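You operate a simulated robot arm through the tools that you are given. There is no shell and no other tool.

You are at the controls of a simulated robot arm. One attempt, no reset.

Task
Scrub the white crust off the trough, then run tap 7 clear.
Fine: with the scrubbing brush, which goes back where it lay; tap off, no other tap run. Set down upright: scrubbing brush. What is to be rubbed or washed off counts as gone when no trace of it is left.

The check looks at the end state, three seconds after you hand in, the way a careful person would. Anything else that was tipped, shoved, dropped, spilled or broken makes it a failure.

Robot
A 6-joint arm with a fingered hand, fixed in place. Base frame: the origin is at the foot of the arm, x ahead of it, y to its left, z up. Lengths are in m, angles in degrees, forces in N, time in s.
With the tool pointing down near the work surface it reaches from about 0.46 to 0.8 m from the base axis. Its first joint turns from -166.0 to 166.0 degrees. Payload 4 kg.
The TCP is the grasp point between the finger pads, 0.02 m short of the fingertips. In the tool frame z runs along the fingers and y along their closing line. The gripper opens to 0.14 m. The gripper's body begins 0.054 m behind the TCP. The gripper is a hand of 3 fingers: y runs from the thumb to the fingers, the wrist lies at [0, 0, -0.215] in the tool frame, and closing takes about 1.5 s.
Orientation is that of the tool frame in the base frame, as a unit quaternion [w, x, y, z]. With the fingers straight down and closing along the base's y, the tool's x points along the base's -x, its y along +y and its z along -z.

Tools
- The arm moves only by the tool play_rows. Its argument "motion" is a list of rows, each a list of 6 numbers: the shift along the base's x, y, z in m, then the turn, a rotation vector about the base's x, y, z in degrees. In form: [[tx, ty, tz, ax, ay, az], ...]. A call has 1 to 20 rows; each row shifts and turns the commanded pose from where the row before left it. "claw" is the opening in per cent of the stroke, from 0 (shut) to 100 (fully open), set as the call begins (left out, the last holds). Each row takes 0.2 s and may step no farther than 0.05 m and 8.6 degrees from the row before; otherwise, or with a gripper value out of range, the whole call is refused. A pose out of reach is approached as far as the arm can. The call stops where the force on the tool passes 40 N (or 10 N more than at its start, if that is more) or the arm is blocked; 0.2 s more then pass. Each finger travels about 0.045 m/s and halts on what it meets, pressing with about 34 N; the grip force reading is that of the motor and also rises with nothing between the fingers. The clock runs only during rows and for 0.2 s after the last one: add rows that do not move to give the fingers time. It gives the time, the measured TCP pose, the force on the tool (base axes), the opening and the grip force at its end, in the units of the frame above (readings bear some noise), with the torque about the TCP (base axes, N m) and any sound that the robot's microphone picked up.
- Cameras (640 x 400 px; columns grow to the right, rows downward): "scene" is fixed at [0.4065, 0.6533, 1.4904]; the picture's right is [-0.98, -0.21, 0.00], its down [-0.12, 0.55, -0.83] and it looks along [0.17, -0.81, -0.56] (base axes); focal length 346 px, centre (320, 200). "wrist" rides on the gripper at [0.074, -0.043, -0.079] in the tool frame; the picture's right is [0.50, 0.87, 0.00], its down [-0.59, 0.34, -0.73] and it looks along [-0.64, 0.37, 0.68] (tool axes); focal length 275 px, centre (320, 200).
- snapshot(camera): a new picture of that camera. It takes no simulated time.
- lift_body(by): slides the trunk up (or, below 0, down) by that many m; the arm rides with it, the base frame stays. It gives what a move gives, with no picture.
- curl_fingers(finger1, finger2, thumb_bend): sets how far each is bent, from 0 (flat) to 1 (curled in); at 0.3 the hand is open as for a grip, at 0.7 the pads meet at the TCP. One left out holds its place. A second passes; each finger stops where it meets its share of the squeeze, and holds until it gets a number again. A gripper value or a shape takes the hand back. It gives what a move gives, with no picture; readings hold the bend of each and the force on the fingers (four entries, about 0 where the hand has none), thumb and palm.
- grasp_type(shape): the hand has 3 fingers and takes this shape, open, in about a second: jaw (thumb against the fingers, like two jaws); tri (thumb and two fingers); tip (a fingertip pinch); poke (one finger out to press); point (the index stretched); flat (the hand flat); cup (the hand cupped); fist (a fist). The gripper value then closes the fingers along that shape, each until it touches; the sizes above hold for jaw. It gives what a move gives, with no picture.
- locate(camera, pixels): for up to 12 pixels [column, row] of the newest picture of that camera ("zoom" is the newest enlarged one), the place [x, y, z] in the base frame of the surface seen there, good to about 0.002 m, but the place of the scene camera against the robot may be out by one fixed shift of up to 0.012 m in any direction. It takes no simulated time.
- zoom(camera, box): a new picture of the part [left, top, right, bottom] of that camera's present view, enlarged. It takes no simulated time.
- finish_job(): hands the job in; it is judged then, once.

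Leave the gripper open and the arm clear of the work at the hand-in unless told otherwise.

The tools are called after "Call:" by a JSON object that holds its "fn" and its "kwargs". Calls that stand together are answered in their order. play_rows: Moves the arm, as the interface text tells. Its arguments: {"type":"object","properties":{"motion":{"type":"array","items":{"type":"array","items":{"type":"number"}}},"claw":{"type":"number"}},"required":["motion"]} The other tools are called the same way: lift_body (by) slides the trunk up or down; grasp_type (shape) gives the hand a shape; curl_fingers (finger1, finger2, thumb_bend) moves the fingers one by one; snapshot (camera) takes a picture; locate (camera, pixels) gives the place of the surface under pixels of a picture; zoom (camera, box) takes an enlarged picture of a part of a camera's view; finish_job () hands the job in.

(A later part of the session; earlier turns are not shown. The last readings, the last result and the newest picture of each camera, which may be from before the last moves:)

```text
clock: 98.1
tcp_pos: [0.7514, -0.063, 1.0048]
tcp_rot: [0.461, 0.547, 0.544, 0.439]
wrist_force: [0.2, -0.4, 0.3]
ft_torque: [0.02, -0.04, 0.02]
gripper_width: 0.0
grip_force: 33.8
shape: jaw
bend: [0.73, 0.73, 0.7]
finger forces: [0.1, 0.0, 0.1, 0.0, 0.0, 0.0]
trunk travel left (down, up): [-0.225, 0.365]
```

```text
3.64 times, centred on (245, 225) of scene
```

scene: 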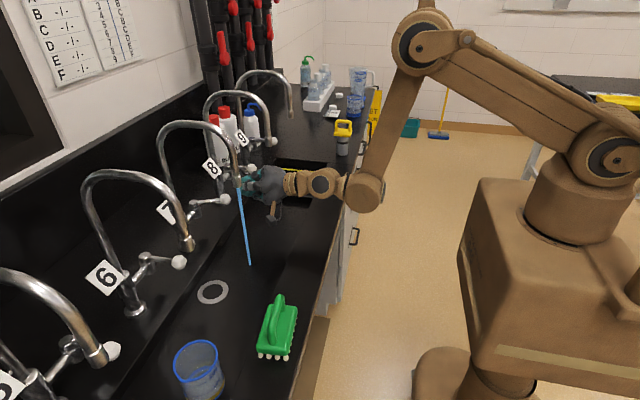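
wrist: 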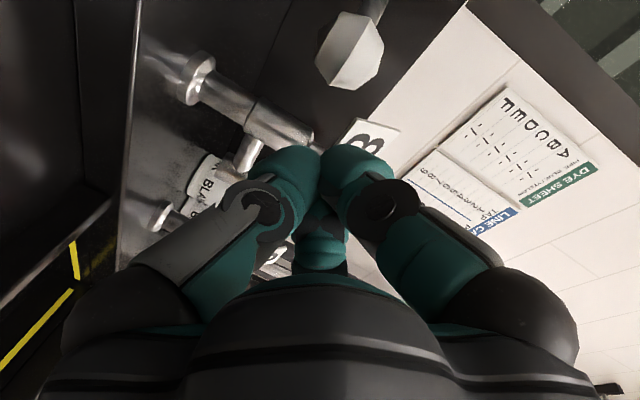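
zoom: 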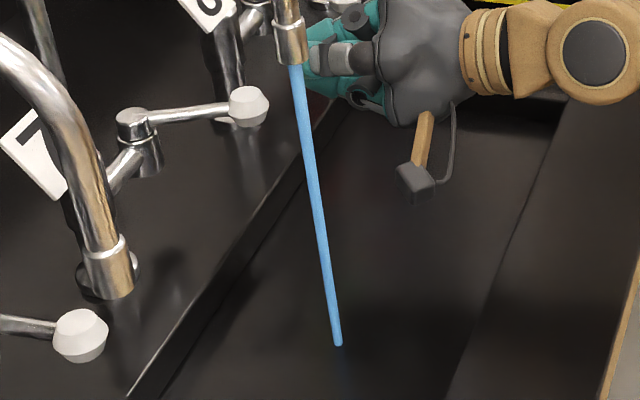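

It's perhaps slightly paler. I'll track the colour with a tight enlargement of the stream while it goes on running.

Call:
{"fn": "zoom", "kwargs": {"camera": "scene", "box": [236, 210, 252, 220]}}

Call:
{"fn": "play_rows", "kwargs": {"motion": [[0, 0, 0, 0, 0, 0], [0, 0, 0, 0, 0, 0], [0, 0, 0, 0, 0, 0], [0, 0, 0, 0, 0, 0], [0, 0, 0, 0, 0, 0], [0, 0, 0, 0, 0, 0], [0, 0, 0, 0, 0, 0], [0, 0, 0, 0, 0, 0], [0, 0, 0, 0, 0, 0], [0, 0, 0, 0, 0, 0], [0, 0, 0, 0, 0, 0], [0, 0, 0, 0, 0, 0], [0, 0, 0, 0, 0, 0], [0, 0, 0, 0, 0, 0], [0, 0, 0, 0, 0, 0], [0, 0, 0, 0, 0, 0], [0, 0, 0, 0, 0, 0], [0, 0, 0, 0, 0, 0], [0, 0, 0, 0, 0, 0], [0, 0, 0, 0, 0, 0]]}}

Call:
{"fn": "play_rows", "kwargs": {"motion": [[0, 0, 0, 0, 0, 0], [0, 0, 0, 0, 0, 0], [0, 0, 0, 0, 0, 0], [0, 0, 0, 0, 0, 0], [0, 0, 0, 0, 0, 0], [0, 0, 0, 0, 0, 0], [0, 0, 0, 0, 0, 0], [0, 0, 0, 0, 0, 0], [0, 0, 0, 0, 0, 0], [0, 0, 0, 0, 0, 0], [0, 0, 0, 0, 0, 0], [0, 0, 0, 0, 0, 0], [0, 0, 0, 0, 0, 0], [0, 0, 0, 0, 0, 0], [0, 0, 0, 0, 0, 0], [0, 0, 0, 0, 0, 0], [0, 0, 0, 0, 0, 0], [0, 0, 0, 0, 0, 0], [0, 0, 0, 0, 0, 0], [0, 0, 0, 0, 0, 0]]}}

Call:
{"fn": "zoom", "kwargs": {"camera": "scene", "box": [236, 210, 252, 220]}}

```text
16.00 times, centred on (244, 215) of scene
```

zoom: 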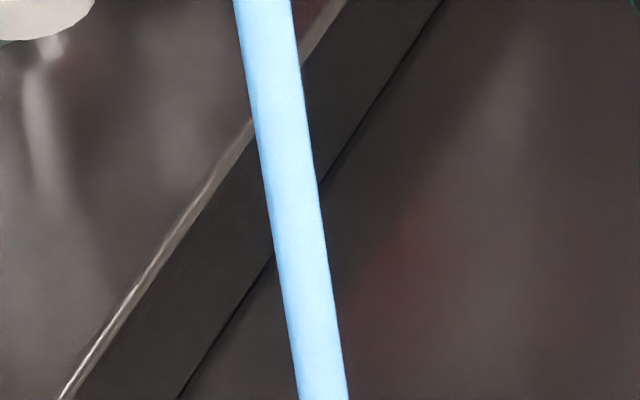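

```text
clock: 102.3
tcp_pos: [0.7514, -0.0615, 1.0042]
tcp_rot: [0.461, 0.547, 0.544, 0.438]
wrist_force: [1.3, 0.1, -0.5]
ft_torque: [-0.01, 0.02, -0.03]
gripper_width: 0.0
grip_force: 34.3
shape: jaw
bend: [0.73, 0.73, 0.7]
finger forces: [0.0, 0.0, 0.0, 0.0, 0.0, 0.1]
trunk travel left (down, up): [-0.225, 0.365]
```

```text
clock: 106.5
tcp_pos: [0.7506, -0.062, 1.0057]
tcp_rot: [0.461, 0.548, 0.544, 0.438]
wrist_force: [-0.6, 0.8, -1.1]
ft_torque: [-0.01, -0.01, -0.01]
gripper_width: 0.0
grip_force: 33.9
shape: jaw
bend: [0.73, 0.73, 0.7]
finger forces: [0.0, 0.0, 0.1, 0.0, 0.1, 0.1]
trunk travel left (down, up): [-0.225, 0.365]
```

```text
16.00 times, centred on (244, 215) of scene
```

zoom: 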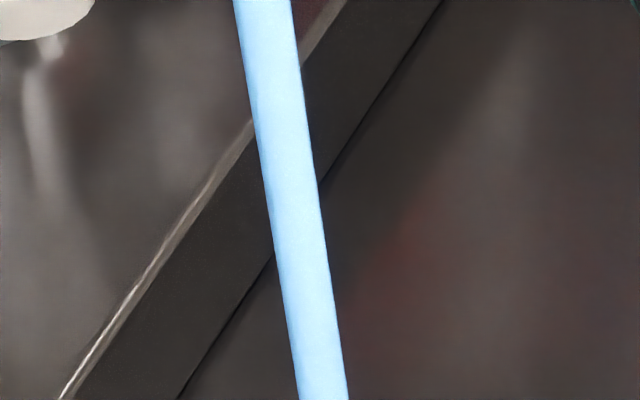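

Call:
{"fn": "zoom", "kwargs": {"camera": "scene", "box": [215, 170, 275, 280]}}

Call:
{"fn": "play_rows", "kwargs": {"motion": [[0, 0, 0, 0, 0, 0], [0, 0, 0, 0, 0, 0], [0, 0, 0, 0, 0, 0], [0, 0, 0, 0, 0, 0], [0, 0, 0, 0, 0, 0], [0, 0, 0, 0, 0, 0], [0, 0, 0, 0, 0, 0], [0, 0, 0, 0, 0, 0], [0, 0, 0, 0, 0, 0], [0, 0, 0, 0, 0, 0], [0, 0, 0, 0, 0, 0], [0, 0, 0, 0, 0, 0], [0, 0, 0, 0, 0, 0], [0, 0, 0, 0, 0, 0], [0, 0, 0, 0, 0, 0], [0, 0, 0, 0, 0, 0], [0, 0, 0, 0, 0, 0], [0, 0, 0, 0, 0, 0], [0, 0, 0, 0, 0, 0], [0, 0, 0, 0, 0, 0]]}}

Call:
{"fn": "play_rows", "kwargs": {"motion": [[0, 0, 0, 0, 0, 0], [0, 0, 0, 0, 0, 0], [0, 0, 0, 0, 0, 0], [0, 0, 0, 0, 0, 0], [0, 0, 0, 0, 0, 0], [0, 0, 0, 0, 0, 0], [0, 0, 0, 0, 0, 0], [0, 0, 0, 0, 0, 0], [0, 0, 0, 0, 0, 0], [0, 0, 0, 0, 0, 0], [0, 0, 0, 0, 0, 0], [0, 0, 0, 0, 0, 0], [0, 0, 0, 0, 0, 0], [0, 0, 0, 0, 0, 0], [0, 0, 0, 0, 0, 0], [0, 0, 0, 0, 0, 0], [0, 0, 0, 0, 0, 0], [0, 0, 0, 0, 0, 0], [0, 0, 0, 0, 0, 0], [0, 0, 0, 0, 0, 0]]}}

Call:
{"fn": "zoom", "kwargs": {"camera": "scene", "box": [215, 170, 275, 280]}}

```text
3.64 times, centred on (245, 225) of scene
```

zoom: 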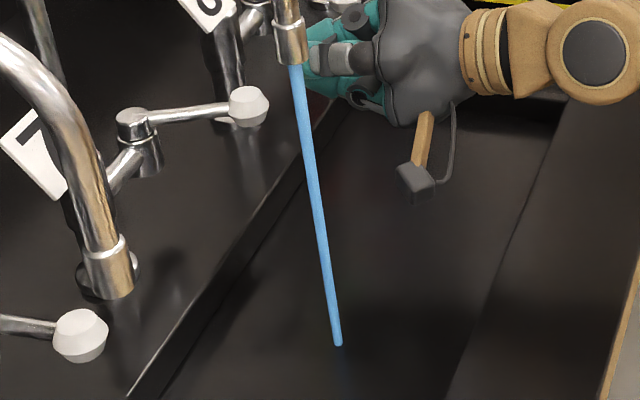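

```text
clock: 110.7
tcp_pos: [0.752, -0.0611, 1.0054]
tcp_rot: [0.461, 0.547, 0.544, 0.439]
wrist_force: [0.3, -1.5, -0.3]
ft_torque: [-0.01, -0.02, 0.02]
gripper_width: 0.0001
grip_force: 34.3
shape: jaw
bend: [0.73, 0.73, 0.7]
finger forces: [0.0, 0.0, 0.0, 0.2, 0.0, 0.0]
trunk travel left (down, up): [-0.225, 0.365]
```

```text
clock: 114.9
tcp_pos: [0.7511, -0.0626, 1.0059]
tcp_rot: [0.461, 0.548, 0.543, 0.439]
wrist_force: [1.0, -0.5, -0.3]
ft_torque: [-0.02, 0.01, 0.03]
gripper_width: 0.0
grip_force: 33.9
shape: jaw
bend: [0.73, 0.73, 0.7]
finger forces: [0.0, 0.0, 0.1, 0.1, 0.0, 0.0]
trunk travel left (down, up): [-0.225, 0.365]
```

```text
3.64 times, centred on (245, 225) of scene
```

zoom: 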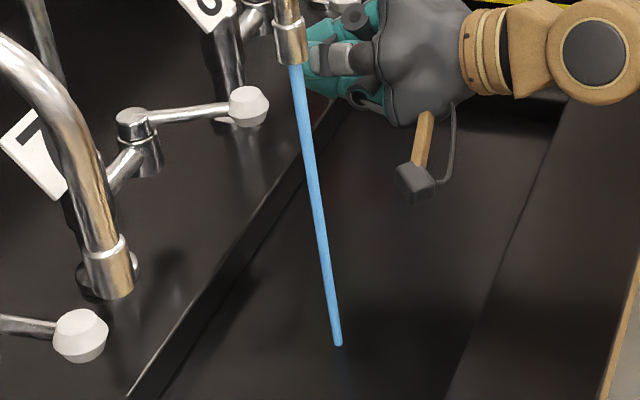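

It has stayed steadily blue for half a minute at this small opening, so the line needs a stronger flush. I'll open the tap further by holding the knob itself, which keeps the hand out of the stream. First I'll locate the knob now.

Call:
{"fn": "locate", "kwargs": {"camera": "wrist", "pixels": [[350, 50], [320, 65], [375, 50], [350, 25], [350, 85], [370, 10], [265, 120], [205, 70], [190, 75], [165, 215], [280, 255], [230, 170]]}}

Call:
{"fn": "zoom", "kwargs": {"camera": "scene", "box": [170, 170, 290, 245]}}

Call:
{"fn": "snapshot", "kwargs": {"camera": "wrist"}}

```text
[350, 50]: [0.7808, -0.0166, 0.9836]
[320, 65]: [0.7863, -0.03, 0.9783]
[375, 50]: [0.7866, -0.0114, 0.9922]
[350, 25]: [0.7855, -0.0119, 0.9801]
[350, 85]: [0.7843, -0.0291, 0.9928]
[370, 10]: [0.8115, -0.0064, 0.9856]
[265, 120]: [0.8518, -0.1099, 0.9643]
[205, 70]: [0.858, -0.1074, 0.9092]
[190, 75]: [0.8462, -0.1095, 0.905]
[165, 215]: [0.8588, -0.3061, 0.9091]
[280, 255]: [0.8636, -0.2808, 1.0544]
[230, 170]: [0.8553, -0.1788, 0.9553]
```

```text
5.33 times, centred on (230, 208) of scene
```

zoom: 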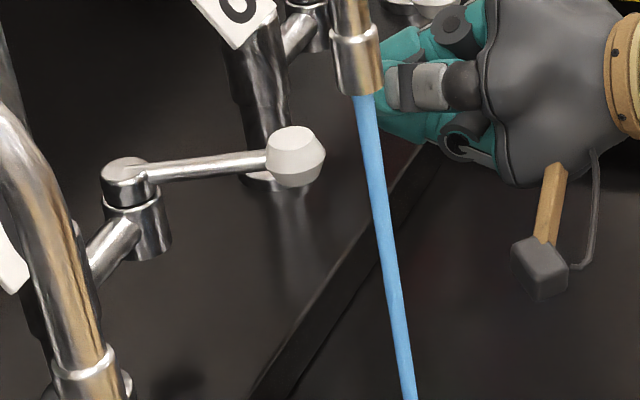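

```text
taken
```

wrist: 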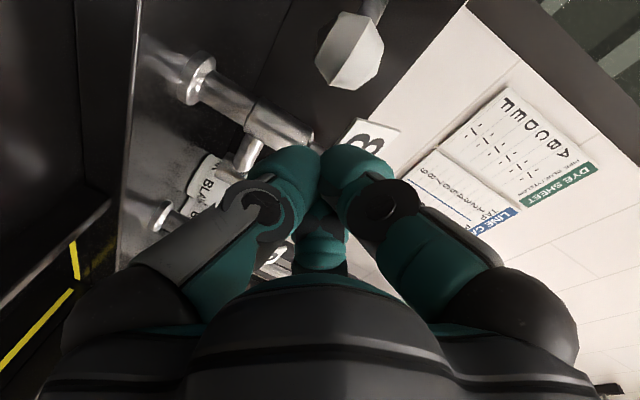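

The knob centre is now about (0.790,-0.021,0.985); the lever is open about 29°. I'll step aside a little, open the fingers to 45%, and look.

Call:
{"fn": "play_rows", "kwargs": {"motion": [[0, -0.008, 0, 0, 0, 0], [0, -0.008, 0, 0, 0, 0], [0, 0, 0, 0, 0, 0], [0, 0, 0, 0, 0, 0], [0, 0, 0, 0, 0, 0]], "claw": 45}}

Call:
{"fn": "play_rows", "kwargs": {"motion": [[0, 0.01, -0.004, 0, 0, 0], [0, 0.012, -0.004, 0, 0, 0], [0, 0.012, -0.004, 0, 0, 0], [0, 0.012, -0.004, 0, 0, 0], [0, 0.01, 0, 0, 0, 0], [0, 0, 0, 0, 0, 0]]}}

Call:
{"fn": "snapshot", "kwargs": {"camera": "wrist"}}

Call:
{"fn": "zoom", "kwargs": {"camera": "scene", "box": [170, 150, 310, 245]}}

```text
clock: 116.1
tcp_pos: [0.7524, -0.0789, 1.0045]
tcp_rot: [0.459, 0.549, 0.544, 0.438]
wrist_force: [-0.2, 0.1, -1.1]
ft_torque: [-0.03, -0.03, 0.0]
gripper_width: 0.0626
grip_force: 0.1
shape: jaw
bend: [0.36, 0.36, 0.35]
finger forces: [0.0, 0.1, 0.1, 0.0, 0.0, 0.0]
trunk travel left (down, up): [-0.225, 0.365]
```

```text
clock: 117.5
tcp_pos: [0.7572, -0.0226, 0.9906]
tcp_rot: [0.459, 0.548, 0.544, 0.438]
wrist_force: [-0.5, -0.3, -0.3]
ft_torque: [0.01, 0.01, 0.0]
gripper_width: 0.0624
grip_force: 0.1
shape: jaw
bend: [0.36, 0.36, 0.35]
finger forces: [0.0, 0.0, 0.0, 0.0, 0.0, 0.1]
out of reach, approached as far as the arm can: row 3
trunk travel left (down, up): [-0.225, 0.365]
```

```text
taken
```

wrist: 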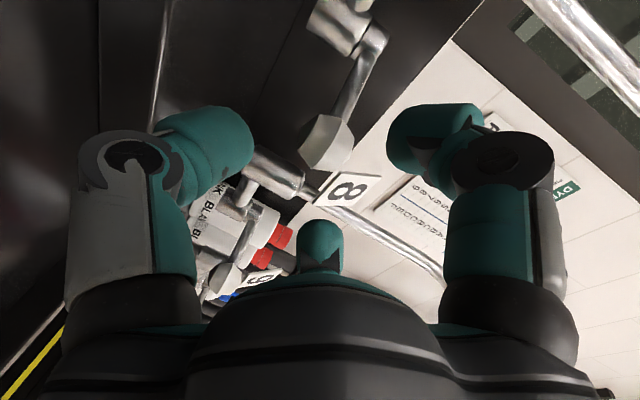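

```text
4.21 times, centred on (240, 198) of scene
```

zoom: 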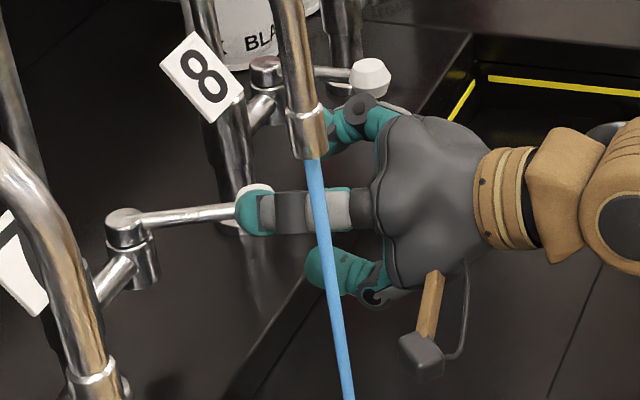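

The knob (325,145) lies right between thumb and fingers, dead ahead. I'll advance 32 mm so it sits between the fingertips.

Call:
{"fn": "play_rows", "kwargs": {"motion": [[0.008, 0, -0.001, 0, 0, 0], [0.008, 0, -0.001, 0, 0, 0], [0.008, 0, -0.001, 0, 0, 0], [0.007, 0.001, -0.001, 0, 0, 0], [0, 0, 0, 0, 0, 0]]}}

Call:
{"fn": "snapshot", "kwargs": {"camera": "wrist"}}

Call:
{"fn": "zoom", "kwargs": {"camera": "scene", "box": [170, 150, 310, 245]}}

```text
clock: 118.7
tcp_pos: [0.7859, -0.0217, 0.9863]
tcp_rot: [0.461, 0.547, 0.544, 0.439]
wrist_force: [0.6, -0.2, -0.4]
ft_torque: [0.03, -0.01, 0.0]
gripper_width: 0.0628
grip_force: 0.1
shape: jaw
bend: [0.36, 0.36, 0.35]
finger forces: [0.0, 0.0, 0.0, 0.0, 0.0, 0.0]
trunk travel left (down, up): [-0.225, 0.365]
```

```text
taken
```

wrist: 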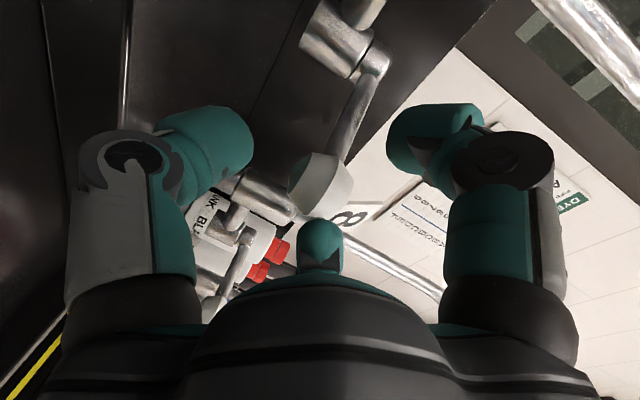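

```text
4.21 times, centred on (240, 198) of scene
```

zoom: 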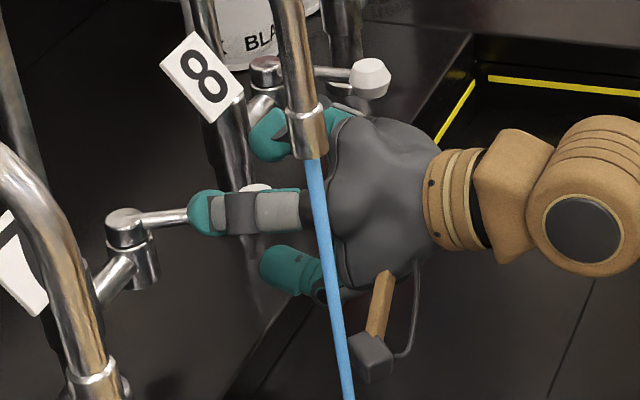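

The knob is inside the hand at the TCP. I'll close gently on it.

Call:
{"fn": "play_rows", "kwargs": {"motion": [[0, 0, 0, 0, 0, 0], [0, 0, 0, 0, 0, 0], [0, 0, 0, 0, 0, 0], [0, 0, 0, 0, 0, 0], [0, 0, 0, 0, 0, 0]], "claw": 15}}

Call:
{"fn": "snapshot", "kwargs": {"camera": "wrist"}}

Call:
{"fn": "zoom", "kwargs": {"camera": "scene", "box": [170, 150, 310, 245]}}

```text
clock: 119.9
tcp_pos: [0.787, -0.0204, 0.987]
tcp_rot: [0.46, 0.548, 0.544, 0.438]
wrist_force: [5.0, 2.9, 0.2]
ft_torque: [0.01, 0.03, -0.01]
gripper_width: 0.0252
grip_force: 33.9
shape: jaw
bend: [0.97, 0.96, 0.5]
finger forces: [29.7, 28.7, 0.0, 0.0, 29.7, 0.0]
trunk travel left (down, up): [-0.225, 0.365]
```

```text
taken
```

wrist: 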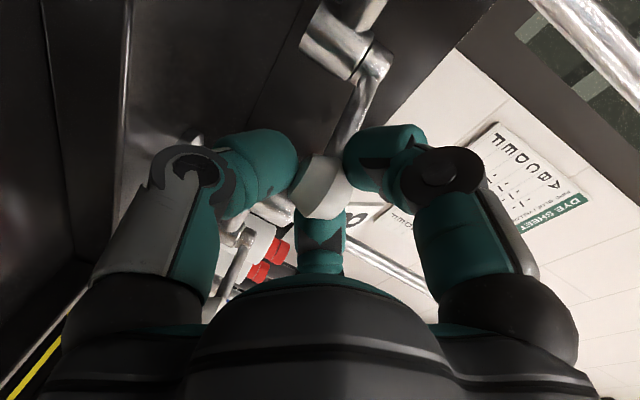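

```text
4.21 times, centred on (240, 198) of scene
```

zoom: 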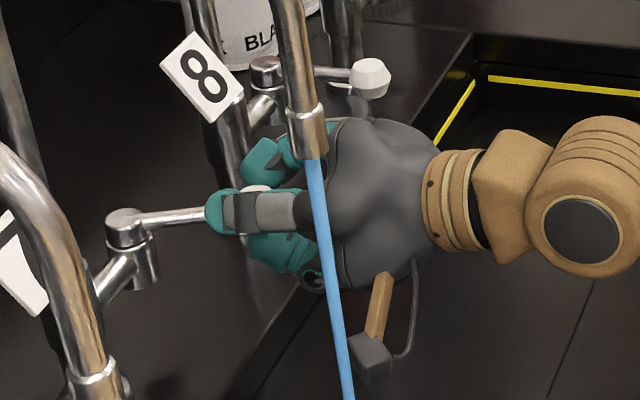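

The knob is held firmly. I'll swing it along its arc from about 28° to 52°, turning the hand a little with it.

Call:
{"fn": "play_rows", "kwargs": {"motion": [[0.004, -0.0067, 0, 0, 0, 3], [0.0047, -0.0062, 0, 0, 0, 3], [0.0053, -0.0057, 0, 0, 0, 3], [0.0059, -0.0051, 0, 0, 0, 3], [0, 0, 0, 0, 0, 0]]}}

Call:
{"fn": "zoom", "kwargs": {"camera": "scene", "box": [170, 150, 310, 245]}}

Call:
{"fn": "snapshot", "kwargs": {"camera": "wrist"}}

```text
clock: 120.8
tcp_pos: [0.7951, -0.0354, 0.9857]
tcp_rot: [0.423, 0.509, 0.585, 0.47]
wrist_force: [3.9, 6.0, 27.5]
ft_torque: [-0.01, -0.28, 0.27]
gripper_width: 0.0246
grip_force: 34.4
shape: jaw
bend: [0.97, 0.96, 0.51]
finger forces: [36.4, 31.9, 0.0, 0.0, 29.4, 0.0]
out of reach, approached as far as the arm can: row 2, 3
trunk travel left (down, up): [-0.225, 0.365]
stopped in row 4: the force on the tool passed its limit at 41 N (the readings are from after the stop); the commanded pose is now the measured one
```

```text
4.21 times, centred on (240, 198) of scene
```

zoom: 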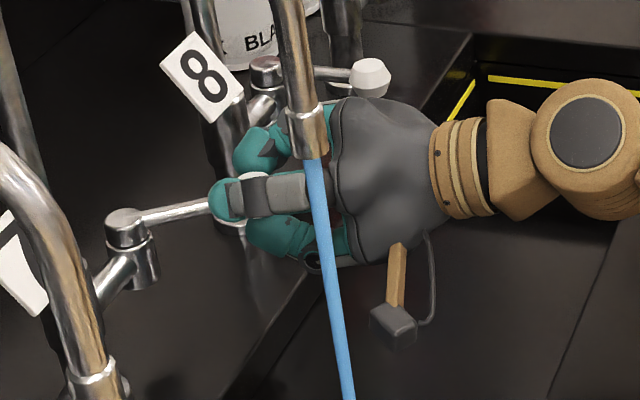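

```text
taken
```

wrist: 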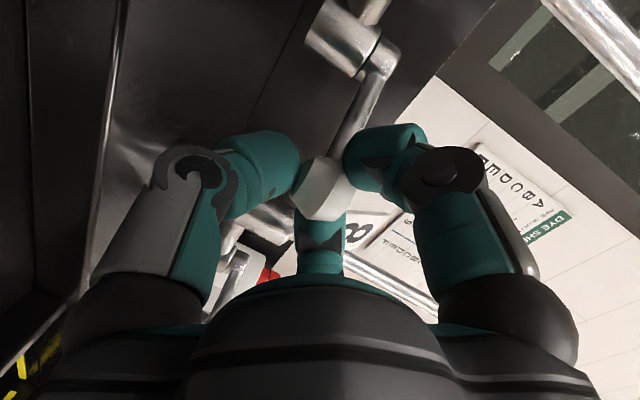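

Turning the hand made the pose hard to reach and force built up, so it stopped. The lever is now at about 41° and the stream is fuller. I'll release the grip to take the strain off, staying around the knob.

Call:
{"fn": "play_rows", "kwargs": {"motion": [[0, 0, 0, 0, 0, 0], [0, 0, 0, 0, 0, 0], [0, 0, 0, 0, 0, 0], [0, 0, 0, 0, 0, 0]], "claw": 45}}

Call:
{"fn": "zoom", "kwargs": {"camera": "scene", "box": [170, 150, 310, 245]}}

Call:
{"fn": "snapshot", "kwargs": {"camera": "wrist"}}

```text
clock: 121.8
tcp_pos: [0.7983, -0.036, 0.9825]
tcp_rot: [0.422, 0.509, 0.586, 0.468]
wrist_force: [-0.3, 0.5, 0.0]
ft_torque: [0.04, 0.01, 0.02]
gripper_width: 0.0628
grip_force: 0.0
shape: jaw
bend: [0.36, 0.36, 0.35]
finger forces: [0.1, 0.1, 0.0, 0.0, 0.0, 0.0]
trunk travel left (down, up): [-0.225, 0.365]
```

```text
4.21 times, centred on (240, 198) of scene
```

zoom: 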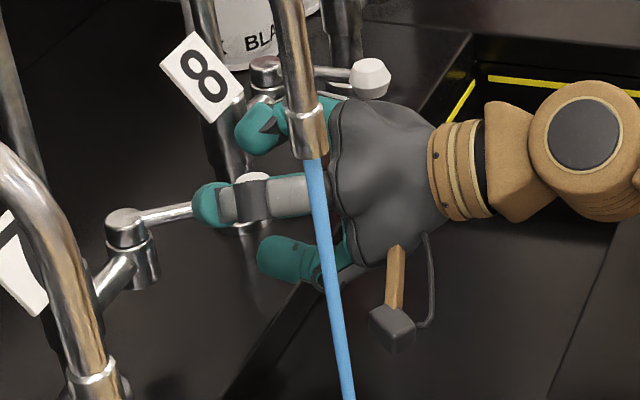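

```text
taken
```

wrist: 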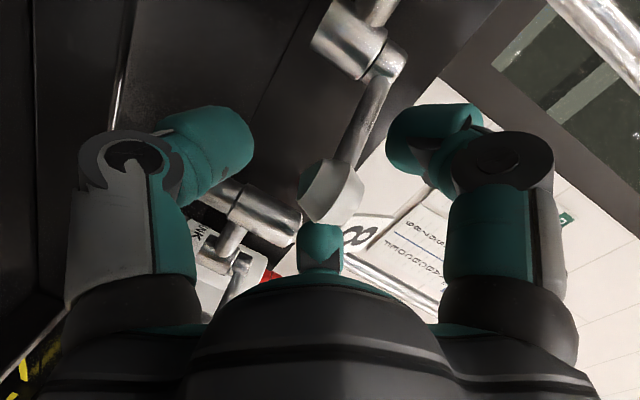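

Strain gone; the lever stays at about 40°. I'll turn the hand back straight around the knob, then grip and swing farther by pure translation.

Call:
{"fn": "play_rows", "kwargs": {"motion": [[-0.002, 0, 0.001, 0, 0, -3], [-0.001, 0, 0.001, 0, 0, -3], [0, 0, 0, 0, 0, -3], [0, 0, 0, 0, 0, 0]]}}

Call:
{"fn": "play_rows", "kwargs": {"motion": [[0, 0, 0, 0, 0, 0], [0, 0, 0, 0, 0, 0], [0, 0, 0, 0, 0, 0], [0, 0, 0, 0, 0, 0], [0, 0, 0, 0, 0, 0]], "claw": 18}}

Call:
{"fn": "snapshot", "kwargs": {"camera": "wrist"}}

```text
clock: 122.8
tcp_pos: [0.7945, -0.0367, 0.9844]
tcp_rot: [0.458, 0.554, 0.544, 0.434]
wrist_force: [0.1, -0.3, -0.2]
ft_torque: [-0.01, 0.02, 0.0]
gripper_width: 0.0626
grip_force: 0.1
shape: jaw
bend: [0.36, 0.36, 0.35]
finger forces: [0.0, 0.1, 0.1, 0.1, 0.1, 0.1]
trunk travel left (down, up): [-0.225, 0.365]
```

```text
clock: 124.0
tcp_pos: [0.7937, -0.0372, 0.9842]
tcp_rot: [0.458, 0.554, 0.543, 0.434]
wrist_force: [-0.1, 1.0, 2.7]
ft_torque: [0.01, -0.03, 0.03]
gripper_width: 0.0259
grip_force: 0.0
shape: jaw
bend: [0.49, 0.5, 0.5]
finger forces: [2.1, 0.6, 0.0, 0.1, 0.0, 0.1]
trunk travel left (down, up): [-0.225, 0.365]
```

```text
taken
```

wrist: 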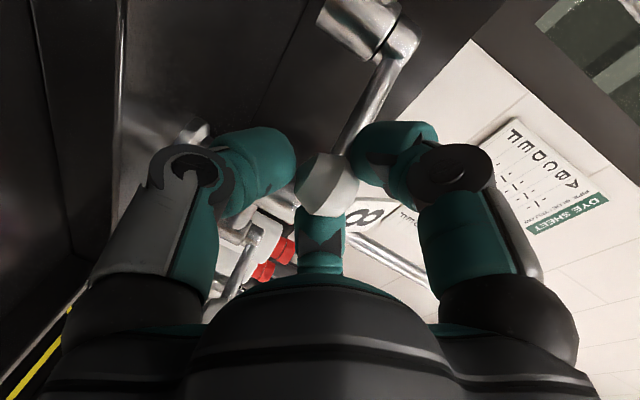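

Lightly caged now (0–2 N), without strain. I'll swing along the arc by translation only, in small rows.

Call:
{"fn": "play_rows", "kwargs": {"motion": [[0.003, -0.0032, 0, 0, 0, 0], [0.003, -0.003, 0, 0, 0, 0], [0.003, -0.0028, 0, 0, 0, 0], [0.003, -0.0025, 0, 0, 0, 0], [0.003, -0.0023, 0, 0, 0, 0], [0, 0, 0, 0, 0, 0]]}}

Call:
{"fn": "zoom", "kwargs": {"camera": "scene", "box": [170, 150, 310, 245]}}

Call:
{"fn": "snapshot", "kwargs": {"camera": "wrist"}}

```text
clock: 125.4
tcp_pos: [0.8087, -0.05, 0.9861]
tcp_rot: [0.459, 0.553, 0.544, 0.434]
wrist_force: [-1.8, 1.3, 12.0]
ft_torque: [0.27, -0.28, 0.06]
gripper_width: 0.0256
grip_force: 0.0
shape: jaw
bend: [0.46, 0.5, 0.5]
finger forces: [14.3, 0.1, 0.0, 0.1, 0.1, 0.0]
trunk travel left (down, up): [-0.225, 0.365]
```

```text
4.21 times, centred on (240, 198) of scene
```

zoom: 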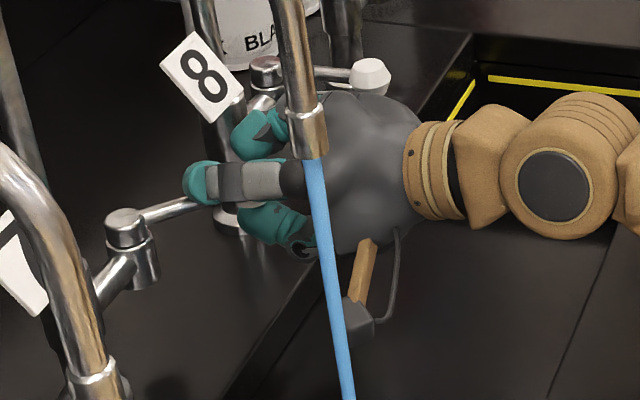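

```text
taken
```

wrist: 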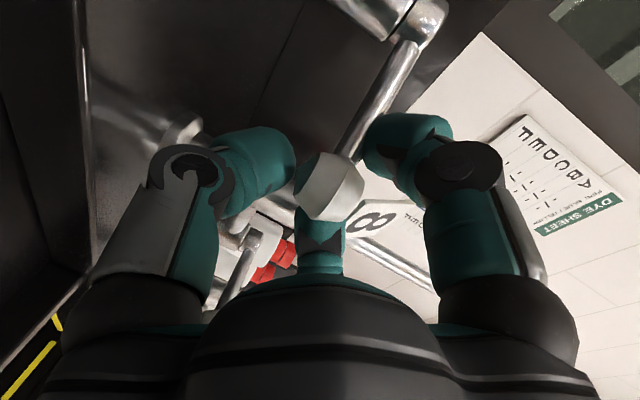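

The lever is now at roughly 50–55° and the stream is clearly fuller; finger 1 is pressing on the lever, so I'll open the hand to take that off, stay out of the stream, and let it run.

Call:
{"fn": "play_rows", "kwargs": {"motion": [[0, 0, 0, 0, 0, 0], [0, 0, 0, 0, 0, 0], [0, 0, 0, 0, 0, 0], [0, 0, 0, 0, 0, 0], [0, 0, 0, 0, 0, 0], [0, 0, 0, 0, 0, 0], [0, 0, 0, 0, 0, 0], [0, 0, 0, 0, 0, 0], [0, 0, 0, 0, 0, 0], [0, 0, 0, 0, 0, 0], [0, 0, 0, 0, 0, 0], [0, 0, 0, 0, 0, 0], [0, 0, 0, 0, 0, 0], [0, 0, 0, 0, 0, 0], [0, 0, 0, 0, 0, 0], [0, 0, 0, 0, 0, 0], [0, 0, 0, 0, 0, 0], [0, 0, 0, 0, 0, 0], [0, 0, 0, 0, 0, 0], [0, 0, 0, 0, 0, 0]], "claw": 50}}

Call:
{"fn": "zoom", "kwargs": {"camera": "scene", "box": [215, 170, 275, 280]}}

Call:
{"fn": "snapshot", "kwargs": {"camera": "wrist"}}

```text
clock: 129.6
tcp_pos: [0.8081, -0.0496, 0.9842]
tcp_rot: [0.458, 0.553, 0.544, 0.434]
wrist_force: [-0.4, -0.4, -0.2]
ft_torque: [0.02, -0.01, -0.02]
gripper_width: 0.0697
grip_force: 0.1
shape: jaw
bend: [0.34, 0.34, 0.33]
finger forces: [0.0, 0.1, 0.0, 0.0, 0.1, 0.0]
trunk travel left (down, up): [-0.225, 0.365]
```

```text
3.64 times, centred on (245, 225) of scene
```

zoom: 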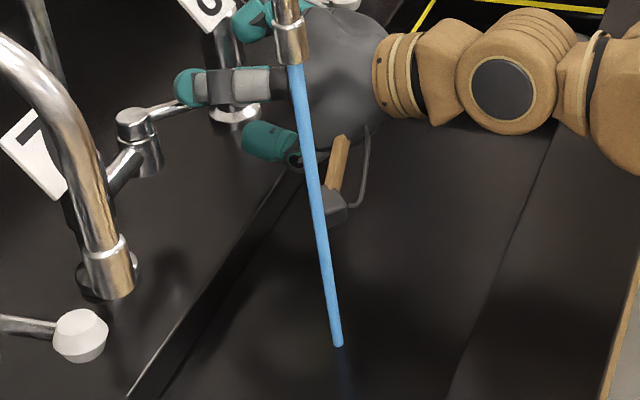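

```text
taken
```

wrist: 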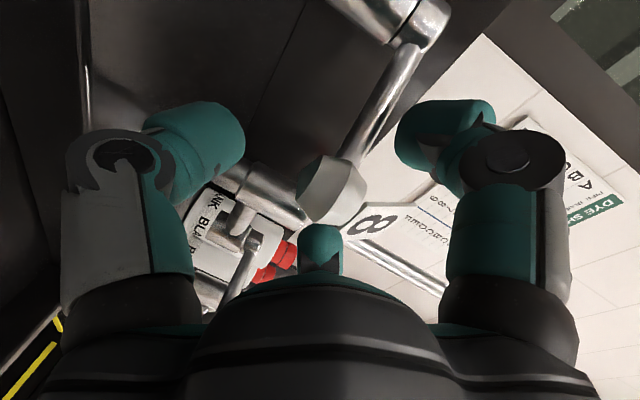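

A fuller stream, still blue. I'll keep it running and check every few seconds.

Call:
{"fn": "play_rows", "kwargs": {"motion": [[0, 0, 0, 0, 0, 0], [0, 0, 0, 0, 0, 0], [0, 0, 0, 0, 0, 0], [0, 0, 0, 0, 0, 0], [0, 0, 0, 0, 0, 0], [0, 0, 0, 0, 0, 0], [0, 0, 0, 0, 0, 0], [0, 0, 0, 0, 0, 0], [0, 0, 0, 0, 0, 0], [0, 0, 0, 0, 0, 0], [0, 0, 0, 0, 0, 0], [0, 0, 0, 0, 0, 0], [0, 0, 0, 0, 0, 0], [0, 0, 0, 0, 0, 0], [0, 0, 0, 0, 0, 0], [0, 0, 0, 0, 0, 0], [0, 0, 0, 0, 0, 0], [0, 0, 0, 0, 0, 0], [0, 0, 0, 0, 0, 0], [0, 0, 0, 0, 0, 0]]}}

Call:
{"fn": "play_rows", "kwargs": {"motion": [[0, 0, 0, 0, 0, 0], [0, 0, 0, 0, 0, 0], [0, 0, 0, 0, 0, 0], [0, 0, 0, 0, 0, 0], [0, 0, 0, 0, 0, 0], [0, 0, 0, 0, 0, 0], [0, 0, 0, 0, 0, 0], [0, 0, 0, 0, 0, 0], [0, 0, 0, 0, 0, 0], [0, 0, 0, 0, 0, 0], [0, 0, 0, 0, 0, 0], [0, 0, 0, 0, 0, 0], [0, 0, 0, 0, 0, 0], [0, 0, 0, 0, 0, 0], [0, 0, 0, 0, 0, 0], [0, 0, 0, 0, 0, 0], [0, 0, 0, 0, 0, 0], [0, 0, 0, 0, 0, 0], [0, 0, 0, 0, 0, 0], [0, 0, 0, 0, 0, 0]]}}

Call:
{"fn": "zoom", "kwargs": {"camera": "scene", "box": [215, 170, 275, 280]}}

```text
clock: 133.8
tcp_pos: [0.8092, -0.0497, 0.9838]
tcp_rot: [0.457, 0.554, 0.544, 0.434]
wrist_force: [-0.3, 0.0, 0.7]
ft_torque: [0.0, 0.0, 0.01]
gripper_width: 0.0698
grip_force: 0.1
shape: jaw
bend: [0.34, 0.34, 0.33]
finger forces: [0.0, 0.0, 0.0, 0.0, 0.0, 0.0]
trunk travel left (down, up): [-0.225, 0.365]
```

```text
clock: 138.0
tcp_pos: [0.8092, -0.0502, 0.9845]
tcp_rot: [0.458, 0.554, 0.544, 0.434]
wrist_force: [0.3, -0.5, -0.3]
ft_torque: [0.0, -0.01, -0.03]
gripper_width: 0.0696
grip_force: 0.1
shape: jaw
bend: [0.34, 0.34, 0.33]
finger forces: [0.1, 0.0, 0.0, 0.0, 0.0, 0.0]
trunk travel left (down, up): [-0.225, 0.365]
```

```text
3.64 times, centred on (245, 225) of scene
```

zoom: 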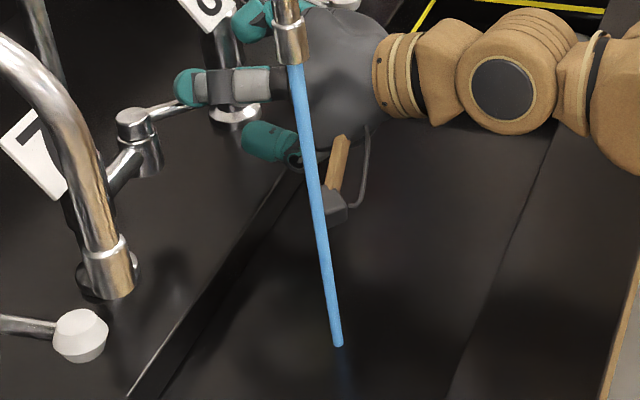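

Unchanged so far. While it runs, I'll look at the pipes with red handles by the wall, to understand where the blue might come from.

Call:
{"fn": "zoom", "kwargs": {"camera": "scene", "box": [180, 0, 300, 110]}}

Call:
{"fn": "zoom", "kwargs": {"camera": "scene", "box": [260, 40, 400, 140]}}

Call:
{"fn": "zoom", "kwargs": {"camera": "scene", "box": [0, 0, 200, 130]}}

```text
3.64 times, centred on (240, 55) of scene
```

zoom: 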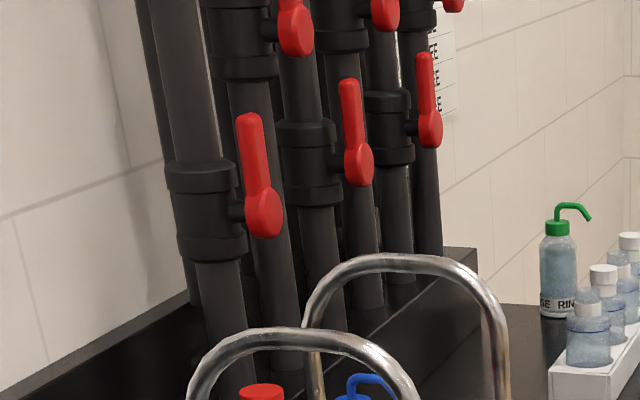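

```text
4.00 times, centred on (330, 90) of scene
```

zoom: 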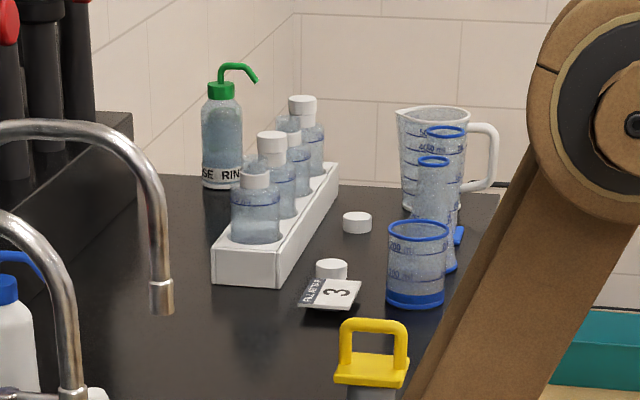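

```text
3.08 times, centred on (100, 65) of scene
```

zoom: 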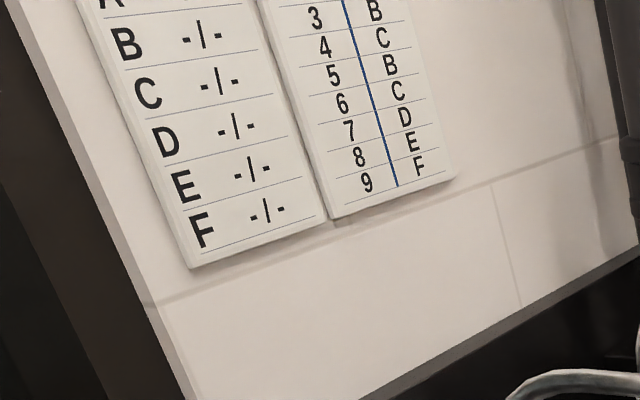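

The pipe valves stay as they are. I'll continue to let it run, checking the stream periodically.

Call:
{"fn": "play_rows", "kwargs": {"motion": [[0, 0, 0, 0, 0, 0], [0, 0, 0, 0, 0, 0], [0, 0, 0, 0, 0, 0], [0, 0, 0, 0, 0, 0], [0, 0, 0, 0, 0, 0], [0, 0, 0, 0, 0, 0], [0, 0, 0, 0, 0, 0], [0, 0, 0, 0, 0, 0], [0, 0, 0, 0, 0, 0], [0, 0, 0, 0, 0, 0], [0, 0, 0, 0, 0, 0], [0, 0, 0, 0, 0, 0], [0, 0, 0, 0, 0, 0], [0, 0, 0, 0, 0, 0], [0, 0, 0, 0, 0, 0], [0, 0, 0, 0, 0, 0], [0, 0, 0, 0, 0, 0], [0, 0, 0, 0, 0, 0], [0, 0, 0, 0, 0, 0], [0, 0, 0, 0, 0, 0]]}}

Call:
{"fn": "play_rows", "kwargs": {"motion": [[0, 0, 0, 0, 0, 0], [0, 0, 0, 0, 0, 0], [0, 0, 0, 0, 0, 0], [0, 0, 0, 0, 0, 0], [0, 0, 0, 0, 0, 0], [0, 0, 0, 0, 0, 0], [0, 0, 0, 0, 0, 0], [0, 0, 0, 0, 0, 0], [0, 0, 0, 0, 0, 0], [0, 0, 0, 0, 0, 0], [0, 0, 0, 0, 0, 0], [0, 0, 0, 0, 0, 0], [0, 0, 0, 0, 0, 0], [0, 0, 0, 0, 0, 0], [0, 0, 0, 0, 0, 0], [0, 0, 0, 0, 0, 0], [0, 0, 0, 0, 0, 0], [0, 0, 0, 0, 0, 0], [0, 0, 0, 0, 0, 0], [0, 0, 0, 0, 0, 0]]}}

Call:
{"fn": "play_rows", "kwargs": {"motion": [[0, 0, 0, 0, 0, 0], [0, 0, 0, 0, 0, 0], [0, 0, 0, 0, 0, 0], [0, 0, 0, 0, 0, 0], [0, 0, 0, 0, 0, 0], [0, 0, 0, 0, 0, 0], [0, 0, 0, 0, 0, 0], [0, 0, 0, 0, 0, 0], [0, 0, 0, 0, 0, 0], [0, 0, 0, 0, 0, 0], [0, 0, 0, 0, 0, 0], [0, 0, 0, 0, 0, 0], [0, 0, 0, 0, 0, 0], [0, 0, 0, 0, 0, 0], [0, 0, 0, 0, 0, 0], [0, 0, 0, 0, 0, 0], [0, 0, 0, 0, 0, 0], [0, 0, 0, 0, 0, 0], [0, 0, 0, 0, 0, 0], [0, 0, 0, 0, 0, 0]]}}

Call:
{"fn": "zoom", "kwargs": {"camera": "scene", "box": [215, 170, 275, 280]}}

```text
clock: 142.2
tcp_pos: [0.8087, -0.0499, 0.984]
tcp_rot: [0.458, 0.554, 0.544, 0.434]
wrist_force: [-0.4, 0.3, -0.3]
ft_torque: [0.02, -0.01, 0.01]
gripper_width: 0.0696
grip_force: 0.1
shape: jaw
bend: [0.34, 0.34, 0.33]
finger forces: [0.0, 0.0, 0.0, 0.1, 0.1, 0.0]
trunk travel left (down, up): [-0.225, 0.365]
```

```text
clock: 146.4
tcp_pos: [0.8098, -0.0504, 0.9842]
tcp_rot: [0.458, 0.554, 0.544, 0.434]
wrist_force: [0.2, -0.4, -0.9]
ft_torque: [0.02, 0.02, 0.02]
gripper_width: 0.0696
grip_force: 0.0
shape: jaw
bend: [0.34, 0.34, 0.33]
finger forces: [0.1, 0.0, 0.0, 0.0, 0.0, 0.0]
trunk travel left (down, up): [-0.225, 0.365]
```

```text
clock: 150.6
tcp_pos: [0.8098, -0.0503, 0.9843]
tcp_rot: [0.457, 0.553, 0.544, 0.434]
wrist_force: [-1.2, 1.0, 0.1]
ft_torque: [-0.02, 0.03, 0.02]
gripper_width: 0.0697
grip_force: 0.1
shape: jaw
bend: [0.34, 0.34, 0.33]
finger forces: [0.1, 0.0, 0.1, 0.0, 0.0, 0.1]
trunk travel left (down, up): [-0.225, 0.365]
```

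```text
3.64 times, centred on (245, 225) of scene
```

zoom: 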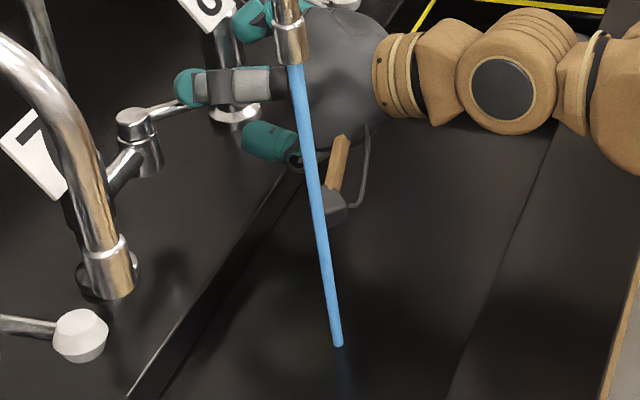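

No clear change yet. I'll run it for a longer stretch before the next check.

Call:
{"fn": "play_rows", "kwargs": {"motion": [[0, 0, 0, 0, 0, 0], [0, 0, 0, 0, 0, 0], [0, 0, 0, 0, 0, 0], [0, 0, 0, 0, 0, 0], [0, 0, 0, 0, 0, 0], [0, 0, 0, 0, 0, 0], [0, 0, 0, 0, 0, 0], [0, 0, 0, 0, 0, 0], [0, 0, 0, 0, 0, 0], [0, 0, 0, 0, 0, 0], [0, 0, 0, 0, 0, 0], [0, 0, 0, 0, 0, 0], [0, 0, 0, 0, 0, 0], [0, 0, 0, 0, 0, 0], [0, 0, 0, 0, 0, 0], [0, 0, 0, 0, 0, 0], [0, 0, 0, 0, 0, 0], [0, 0, 0, 0, 0, 0], [0, 0, 0, 0, 0, 0], [0, 0, 0, 0, 0, 0]]}}

Call:
{"fn": "play_rows", "kwargs": {"motion": [[0, 0, 0, 0, 0, 0], [0, 0, 0, 0, 0, 0], [0, 0, 0, 0, 0, 0], [0, 0, 0, 0, 0, 0], [0, 0, 0, 0, 0, 0], [0, 0, 0, 0, 0, 0], [0, 0, 0, 0, 0, 0], [0, 0, 0, 0, 0, 0], [0, 0, 0, 0, 0, 0], [0, 0, 0, 0, 0, 0], [0, 0, 0, 0, 0, 0], [0, 0, 0, 0, 0, 0], [0, 0, 0, 0, 0, 0], [0, 0, 0, 0, 0, 0], [0, 0, 0, 0, 0, 0], [0, 0, 0, 0, 0, 0], [0, 0, 0, 0, 0, 0], [0, 0, 0, 0, 0, 0], [0, 0, 0, 0, 0, 0], [0, 0, 0, 0, 0, 0]]}}

Call:
{"fn": "play_rows", "kwargs": {"motion": [[0, 0, 0, 0, 0, 0], [0, 0, 0, 0, 0, 0], [0, 0, 0, 0, 0, 0], [0, 0, 0, 0, 0, 0], [0, 0, 0, 0, 0, 0], [0, 0, 0, 0, 0, 0], [0, 0, 0, 0, 0, 0], [0, 0, 0, 0, 0, 0], [0, 0, 0, 0, 0, 0], [0, 0, 0, 0, 0, 0], [0, 0, 0, 0, 0, 0], [0, 0, 0, 0, 0, 0], [0, 0, 0, 0, 0, 0], [0, 0, 0, 0, 0, 0], [0, 0, 0, 0, 0, 0], [0, 0, 0, 0, 0, 0], [0, 0, 0, 0, 0, 0], [0, 0, 0, 0, 0, 0], [0, 0, 0, 0, 0, 0], [0, 0, 0, 0, 0, 0]]}}

Call:
{"fn": "play_rows", "kwargs": {"motion": [[0, 0, 0, 0, 0, 0], [0, 0, 0, 0, 0, 0], [0, 0, 0, 0, 0, 0], [0, 0, 0, 0, 0, 0], [0, 0, 0, 0, 0, 0], [0, 0, 0, 0, 0, 0], [0, 0, 0, 0, 0, 0], [0, 0, 0, 0, 0, 0], [0, 0, 0, 0, 0, 0], [0, 0, 0, 0, 0, 0], [0, 0, 0, 0, 0, 0], [0, 0, 0, 0, 0, 0], [0, 0, 0, 0, 0, 0], [0, 0, 0, 0, 0, 0], [0, 0, 0, 0, 0, 0], [0, 0, 0, 0, 0, 0], [0, 0, 0, 0, 0, 0], [0, 0, 0, 0, 0, 0], [0, 0, 0, 0, 0, 0], [0, 0, 0, 0, 0, 0]]}}

Call:
{"fn": "zoom", "kwargs": {"camera": "scene", "box": [215, 170, 275, 280]}}

```text
clock: 154.8
tcp_pos: [0.8095, -0.05, 0.983]
tcp_rot: [0.459, 0.553, 0.544, 0.434]
wrist_force: [0.6, -0.3, -0.2]
ft_torque: [-0.05, 0.0, 0.0]
gripper_width: 0.0697
grip_force: 0.1
shape: jaw
bend: [0.34, 0.34, 0.33]
finger forces: [0.0, 0.0, 0.1, 0.0, 0.0, 0.1]
trunk travel left (down, up): [-0.225, 0.365]
```

```text
clock: 159.0
tcp_pos: [0.8089, -0.0501, 0.9839]
tcp_rot: [0.458, 0.553, 0.544, 0.434]
wrist_force: [-0.1, 0.5, 0.0]
ft_torque: [0.0, 0.01, 0.0]
gripper_width: 0.0696
grip_force: 0.1
shape: jaw
bend: [0.34, 0.34, 0.33]
finger forces: [0.0, 0.0, 0.0, 0.0, 0.0, 0.1]
trunk travel left (down, up): [-0.225, 0.365]
```

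```text
clock: 163.2
tcp_pos: [0.8088, -0.0503, 0.9845]
tcp_rot: [0.458, 0.553, 0.544, 0.434]
wrist_force: [-0.5, -1.4, 0.3]
ft_torque: [-0.01, 0.04, -0.03]
gripper_width: 0.0694
grip_force: 0.1
shape: jaw
bend: [0.34, 0.34, 0.33]
finger forces: [0.0, 0.1, 0.0, 0.1, 0.0, 0.1]
trunk travel left (down, up): [-0.225, 0.365]
```

```text
clock: 167.4
tcp_pos: [0.8096, -0.0493, 0.9837]
tcp_rot: [0.458, 0.553, 0.544, 0.434]
wrist_force: [0.3, -0.5, 0.7]
ft_torque: [-0.02, -0.01, 0.01]
gripper_width: 0.0697
grip_force: 0.0
shape: jaw
bend: [0.34, 0.34, 0.33]
finger forces: [0.0, 0.0, 0.0, 0.1, 0.1, 0.0]
trunk travel left (down, up): [-0.225, 0.365]
```

```text
3.64 times, centred on (245, 225) of scene
```

zoom: 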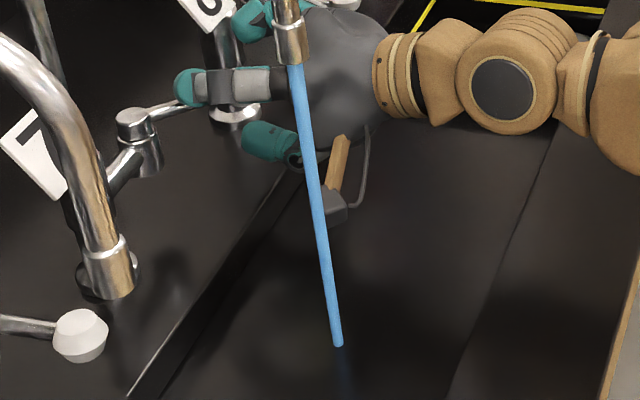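

Call:
{"fn": "zoom", "kwargs": {"camera": "scene", "box": [236, 210, 252, 220]}}

Call:
{"fn": "snapshot", "kwargs": {"camera": "scene"}}

```text
16.00 times, centred on (244, 215) of scene
```

zoom: 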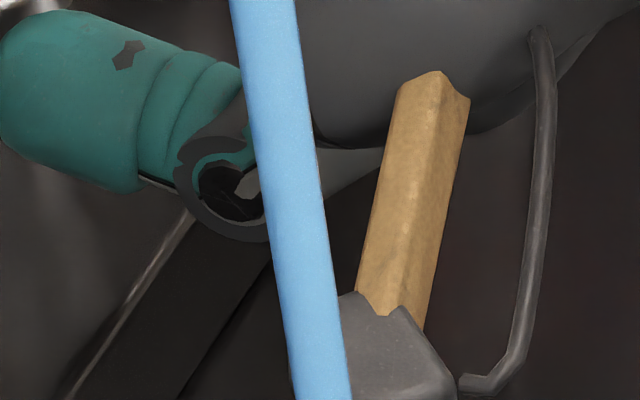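

```text
taken
```

scene: 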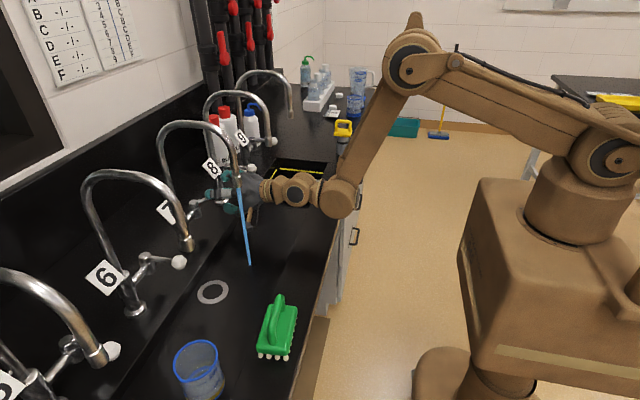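

Call:
{"fn": "play_rows", "kwargs": {"motion": [[0, 0, 0, 0, 0, 0], [0, 0, 0, 0, 0, 0], [0, 0, 0, 0, 0, 0], [0, 0, 0, 0, 0, 0], [0, 0, 0, 0, 0, 0], [0, 0, 0, 0, 0, 0], [0, 0, 0, 0, 0, 0], [0, 0, 0, 0, 0, 0], [0, 0, 0, 0, 0, 0], [0, 0, 0, 0, 0, 0], [0, 0, 0, 0, 0, 0], [0, 0, 0, 0, 0, 0], [0, 0, 0, 0, 0, 0], [0, 0, 0, 0, 0, 0], [0, 0, 0, 0, 0, 0], [0, 0, 0, 0, 0, 0], [0, 0, 0, 0, 0, 0], [0, 0, 0, 0, 0, 0], [0, 0, 0, 0, 0, 0], [0, 0, 0, 0, 0, 0]]}}

Call:
{"fn": "play_rows", "kwargs": {"motion": [[0, 0, 0, 0, 0, 0], [0, 0, 0, 0, 0, 0], [0, 0, 0, 0, 0, 0], [0, 0, 0, 0, 0, 0], [0, 0, 0, 0, 0, 0], [0, 0, 0, 0, 0, 0], [0, 0, 0, 0, 0, 0], [0, 0, 0, 0, 0, 0], [0, 0, 0, 0, 0, 0], [0, 0, 0, 0, 0, 0], [0, 0, 0, 0, 0, 0], [0, 0, 0, 0, 0, 0], [0, 0, 0, 0, 0, 0], [0, 0, 0, 0, 0, 0], [0, 0, 0, 0, 0, 0], [0, 0, 0, 0, 0, 0], [0, 0, 0, 0, 0, 0], [0, 0, 0, 0, 0, 0], [0, 0, 0, 0, 0, 0], [0, 0, 0, 0, 0, 0]]}}

Call:
{"fn": "play_rows", "kwargs": {"motion": [[0, 0, 0, 0, 0, 0], [0, 0, 0, 0, 0, 0], [0, 0, 0, 0, 0, 0], [0, 0, 0, 0, 0, 0], [0, 0, 0, 0, 0, 0], [0, 0, 0, 0, 0, 0], [0, 0, 0, 0, 0, 0], [0, 0, 0, 0, 0, 0], [0, 0, 0, 0, 0, 0], [0, 0, 0, 0, 0, 0], [0, 0, 0, 0, 0, 0], [0, 0, 0, 0, 0, 0], [0, 0, 0, 0, 0, 0], [0, 0, 0, 0, 0, 0], [0, 0, 0, 0, 0, 0], [0, 0, 0, 0, 0, 0], [0, 0, 0, 0, 0, 0], [0, 0, 0, 0, 0, 0], [0, 0, 0, 0, 0, 0], [0, 0, 0, 0, 0, 0]]}}

Call:
{"fn": "play_rows", "kwargs": {"motion": [[0, 0, 0, 0, 0, 0], [0, 0, 0, 0, 0, 0], [0, 0, 0, 0, 0, 0], [0, 0, 0, 0, 0, 0], [0, 0, 0, 0, 0, 0], [0, 0, 0, 0, 0, 0], [0, 0, 0, 0, 0, 0], [0, 0, 0, 0, 0, 0], [0, 0, 0, 0, 0, 0], [0, 0, 0, 0, 0, 0], [0, 0, 0, 0, 0, 0], [0, 0, 0, 0, 0, 0], [0, 0, 0, 0, 0, 0], [0, 0, 0, 0, 0, 0], [0, 0, 0, 0, 0, 0], [0, 0, 0, 0, 0, 0], [0, 0, 0, 0, 0, 0], [0, 0, 0, 0, 0, 0], [0, 0, 0, 0, 0, 0], [0, 0, 0, 0, 0, 0]]}}

Call:
{"fn": "zoom", "kwargs": {"camera": "scene", "box": [236, 210, 252, 220]}}

Call:
{"fn": "zoom", "kwargs": {"camera": "scene", "box": [215, 170, 275, 280]}}

```text
clock: 171.6
tcp_pos: [0.8089, -0.0501, 0.9841]
tcp_rot: [0.458, 0.553, 0.544, 0.434]
wrist_force: [-0.3, -0.3, -0.1]
ft_torque: [-0.02, 0.02, -0.02]
gripper_width: 0.0698
grip_force: 0.0
shape: jaw
bend: [0.34, 0.34, 0.33]
finger forces: [0.0, 0.1, 0.0, 0.1, 0.0, 0.0]
trunk travel left (down, up): [-0.225, 0.365]
```

```text
clock: 175.8
tcp_pos: [0.8093, -0.0503, 0.9844]
tcp_rot: [0.457, 0.553, 0.544, 0.434]
wrist_force: [-0.5, 0.0, 0.9]
ft_torque: [0.01, 0.0, -0.01]
gripper_width: 0.0696
grip_force: 0.1
shape: jaw
bend: [0.34, 0.34, 0.33]
finger forces: [0.1, 0.0, 0.1, 0.0, 0.1, 0.0]
trunk travel left (down, up): [-0.225, 0.365]
```

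```text
clock: 180.0
tcp_pos: [0.8087, -0.0503, 0.9839]
tcp_rot: [0.458, 0.553, 0.544, 0.435]
wrist_force: [-0.2, 0.0, -0.3]
ft_torque: [0.0, -0.02, 0.02]
gripper_width: 0.0696
grip_force: 0.1
shape: jaw
bend: [0.34, 0.34, 0.33]
finger forces: [0.1, 0.0, 0.1, 0.0, 0.0, 0.0]
trunk travel left (down, up): [-0.225, 0.365]
```

```text
clock: 184.2
tcp_pos: [0.8089, -0.05, 0.9845]
tcp_rot: [0.458, 0.553, 0.544, 0.434]
wrist_force: [0.8, -0.4, 0.3]
ft_torque: [0.01, -0.02, 0.03]
gripper_width: 0.0697
grip_force: 0.2
shape: jaw
bend: [0.34, 0.34, 0.33]
finger forces: [0.1, 0.0, 0.0, 0.0, 0.1, 0.1]
trunk travel left (down, up): [-0.225, 0.365]
```

```text
16.00 times, centred on (244, 215) of scene
```

zoom: 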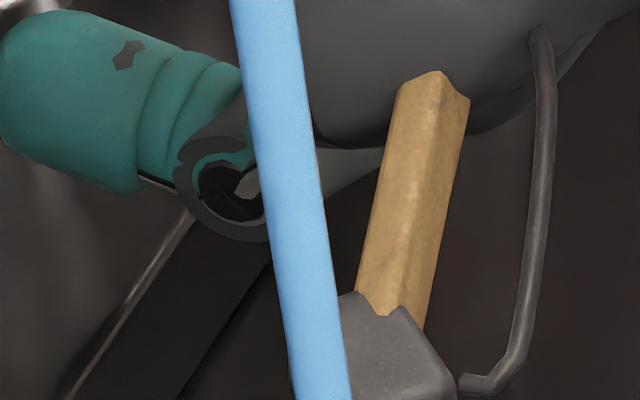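

```text
3.64 times, centred on (245, 225) of scene
```

zoom: 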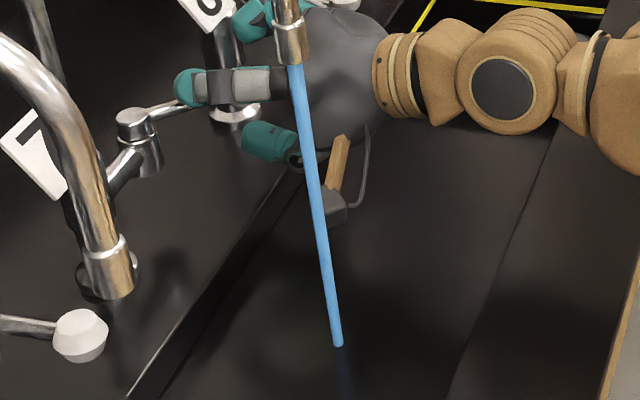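

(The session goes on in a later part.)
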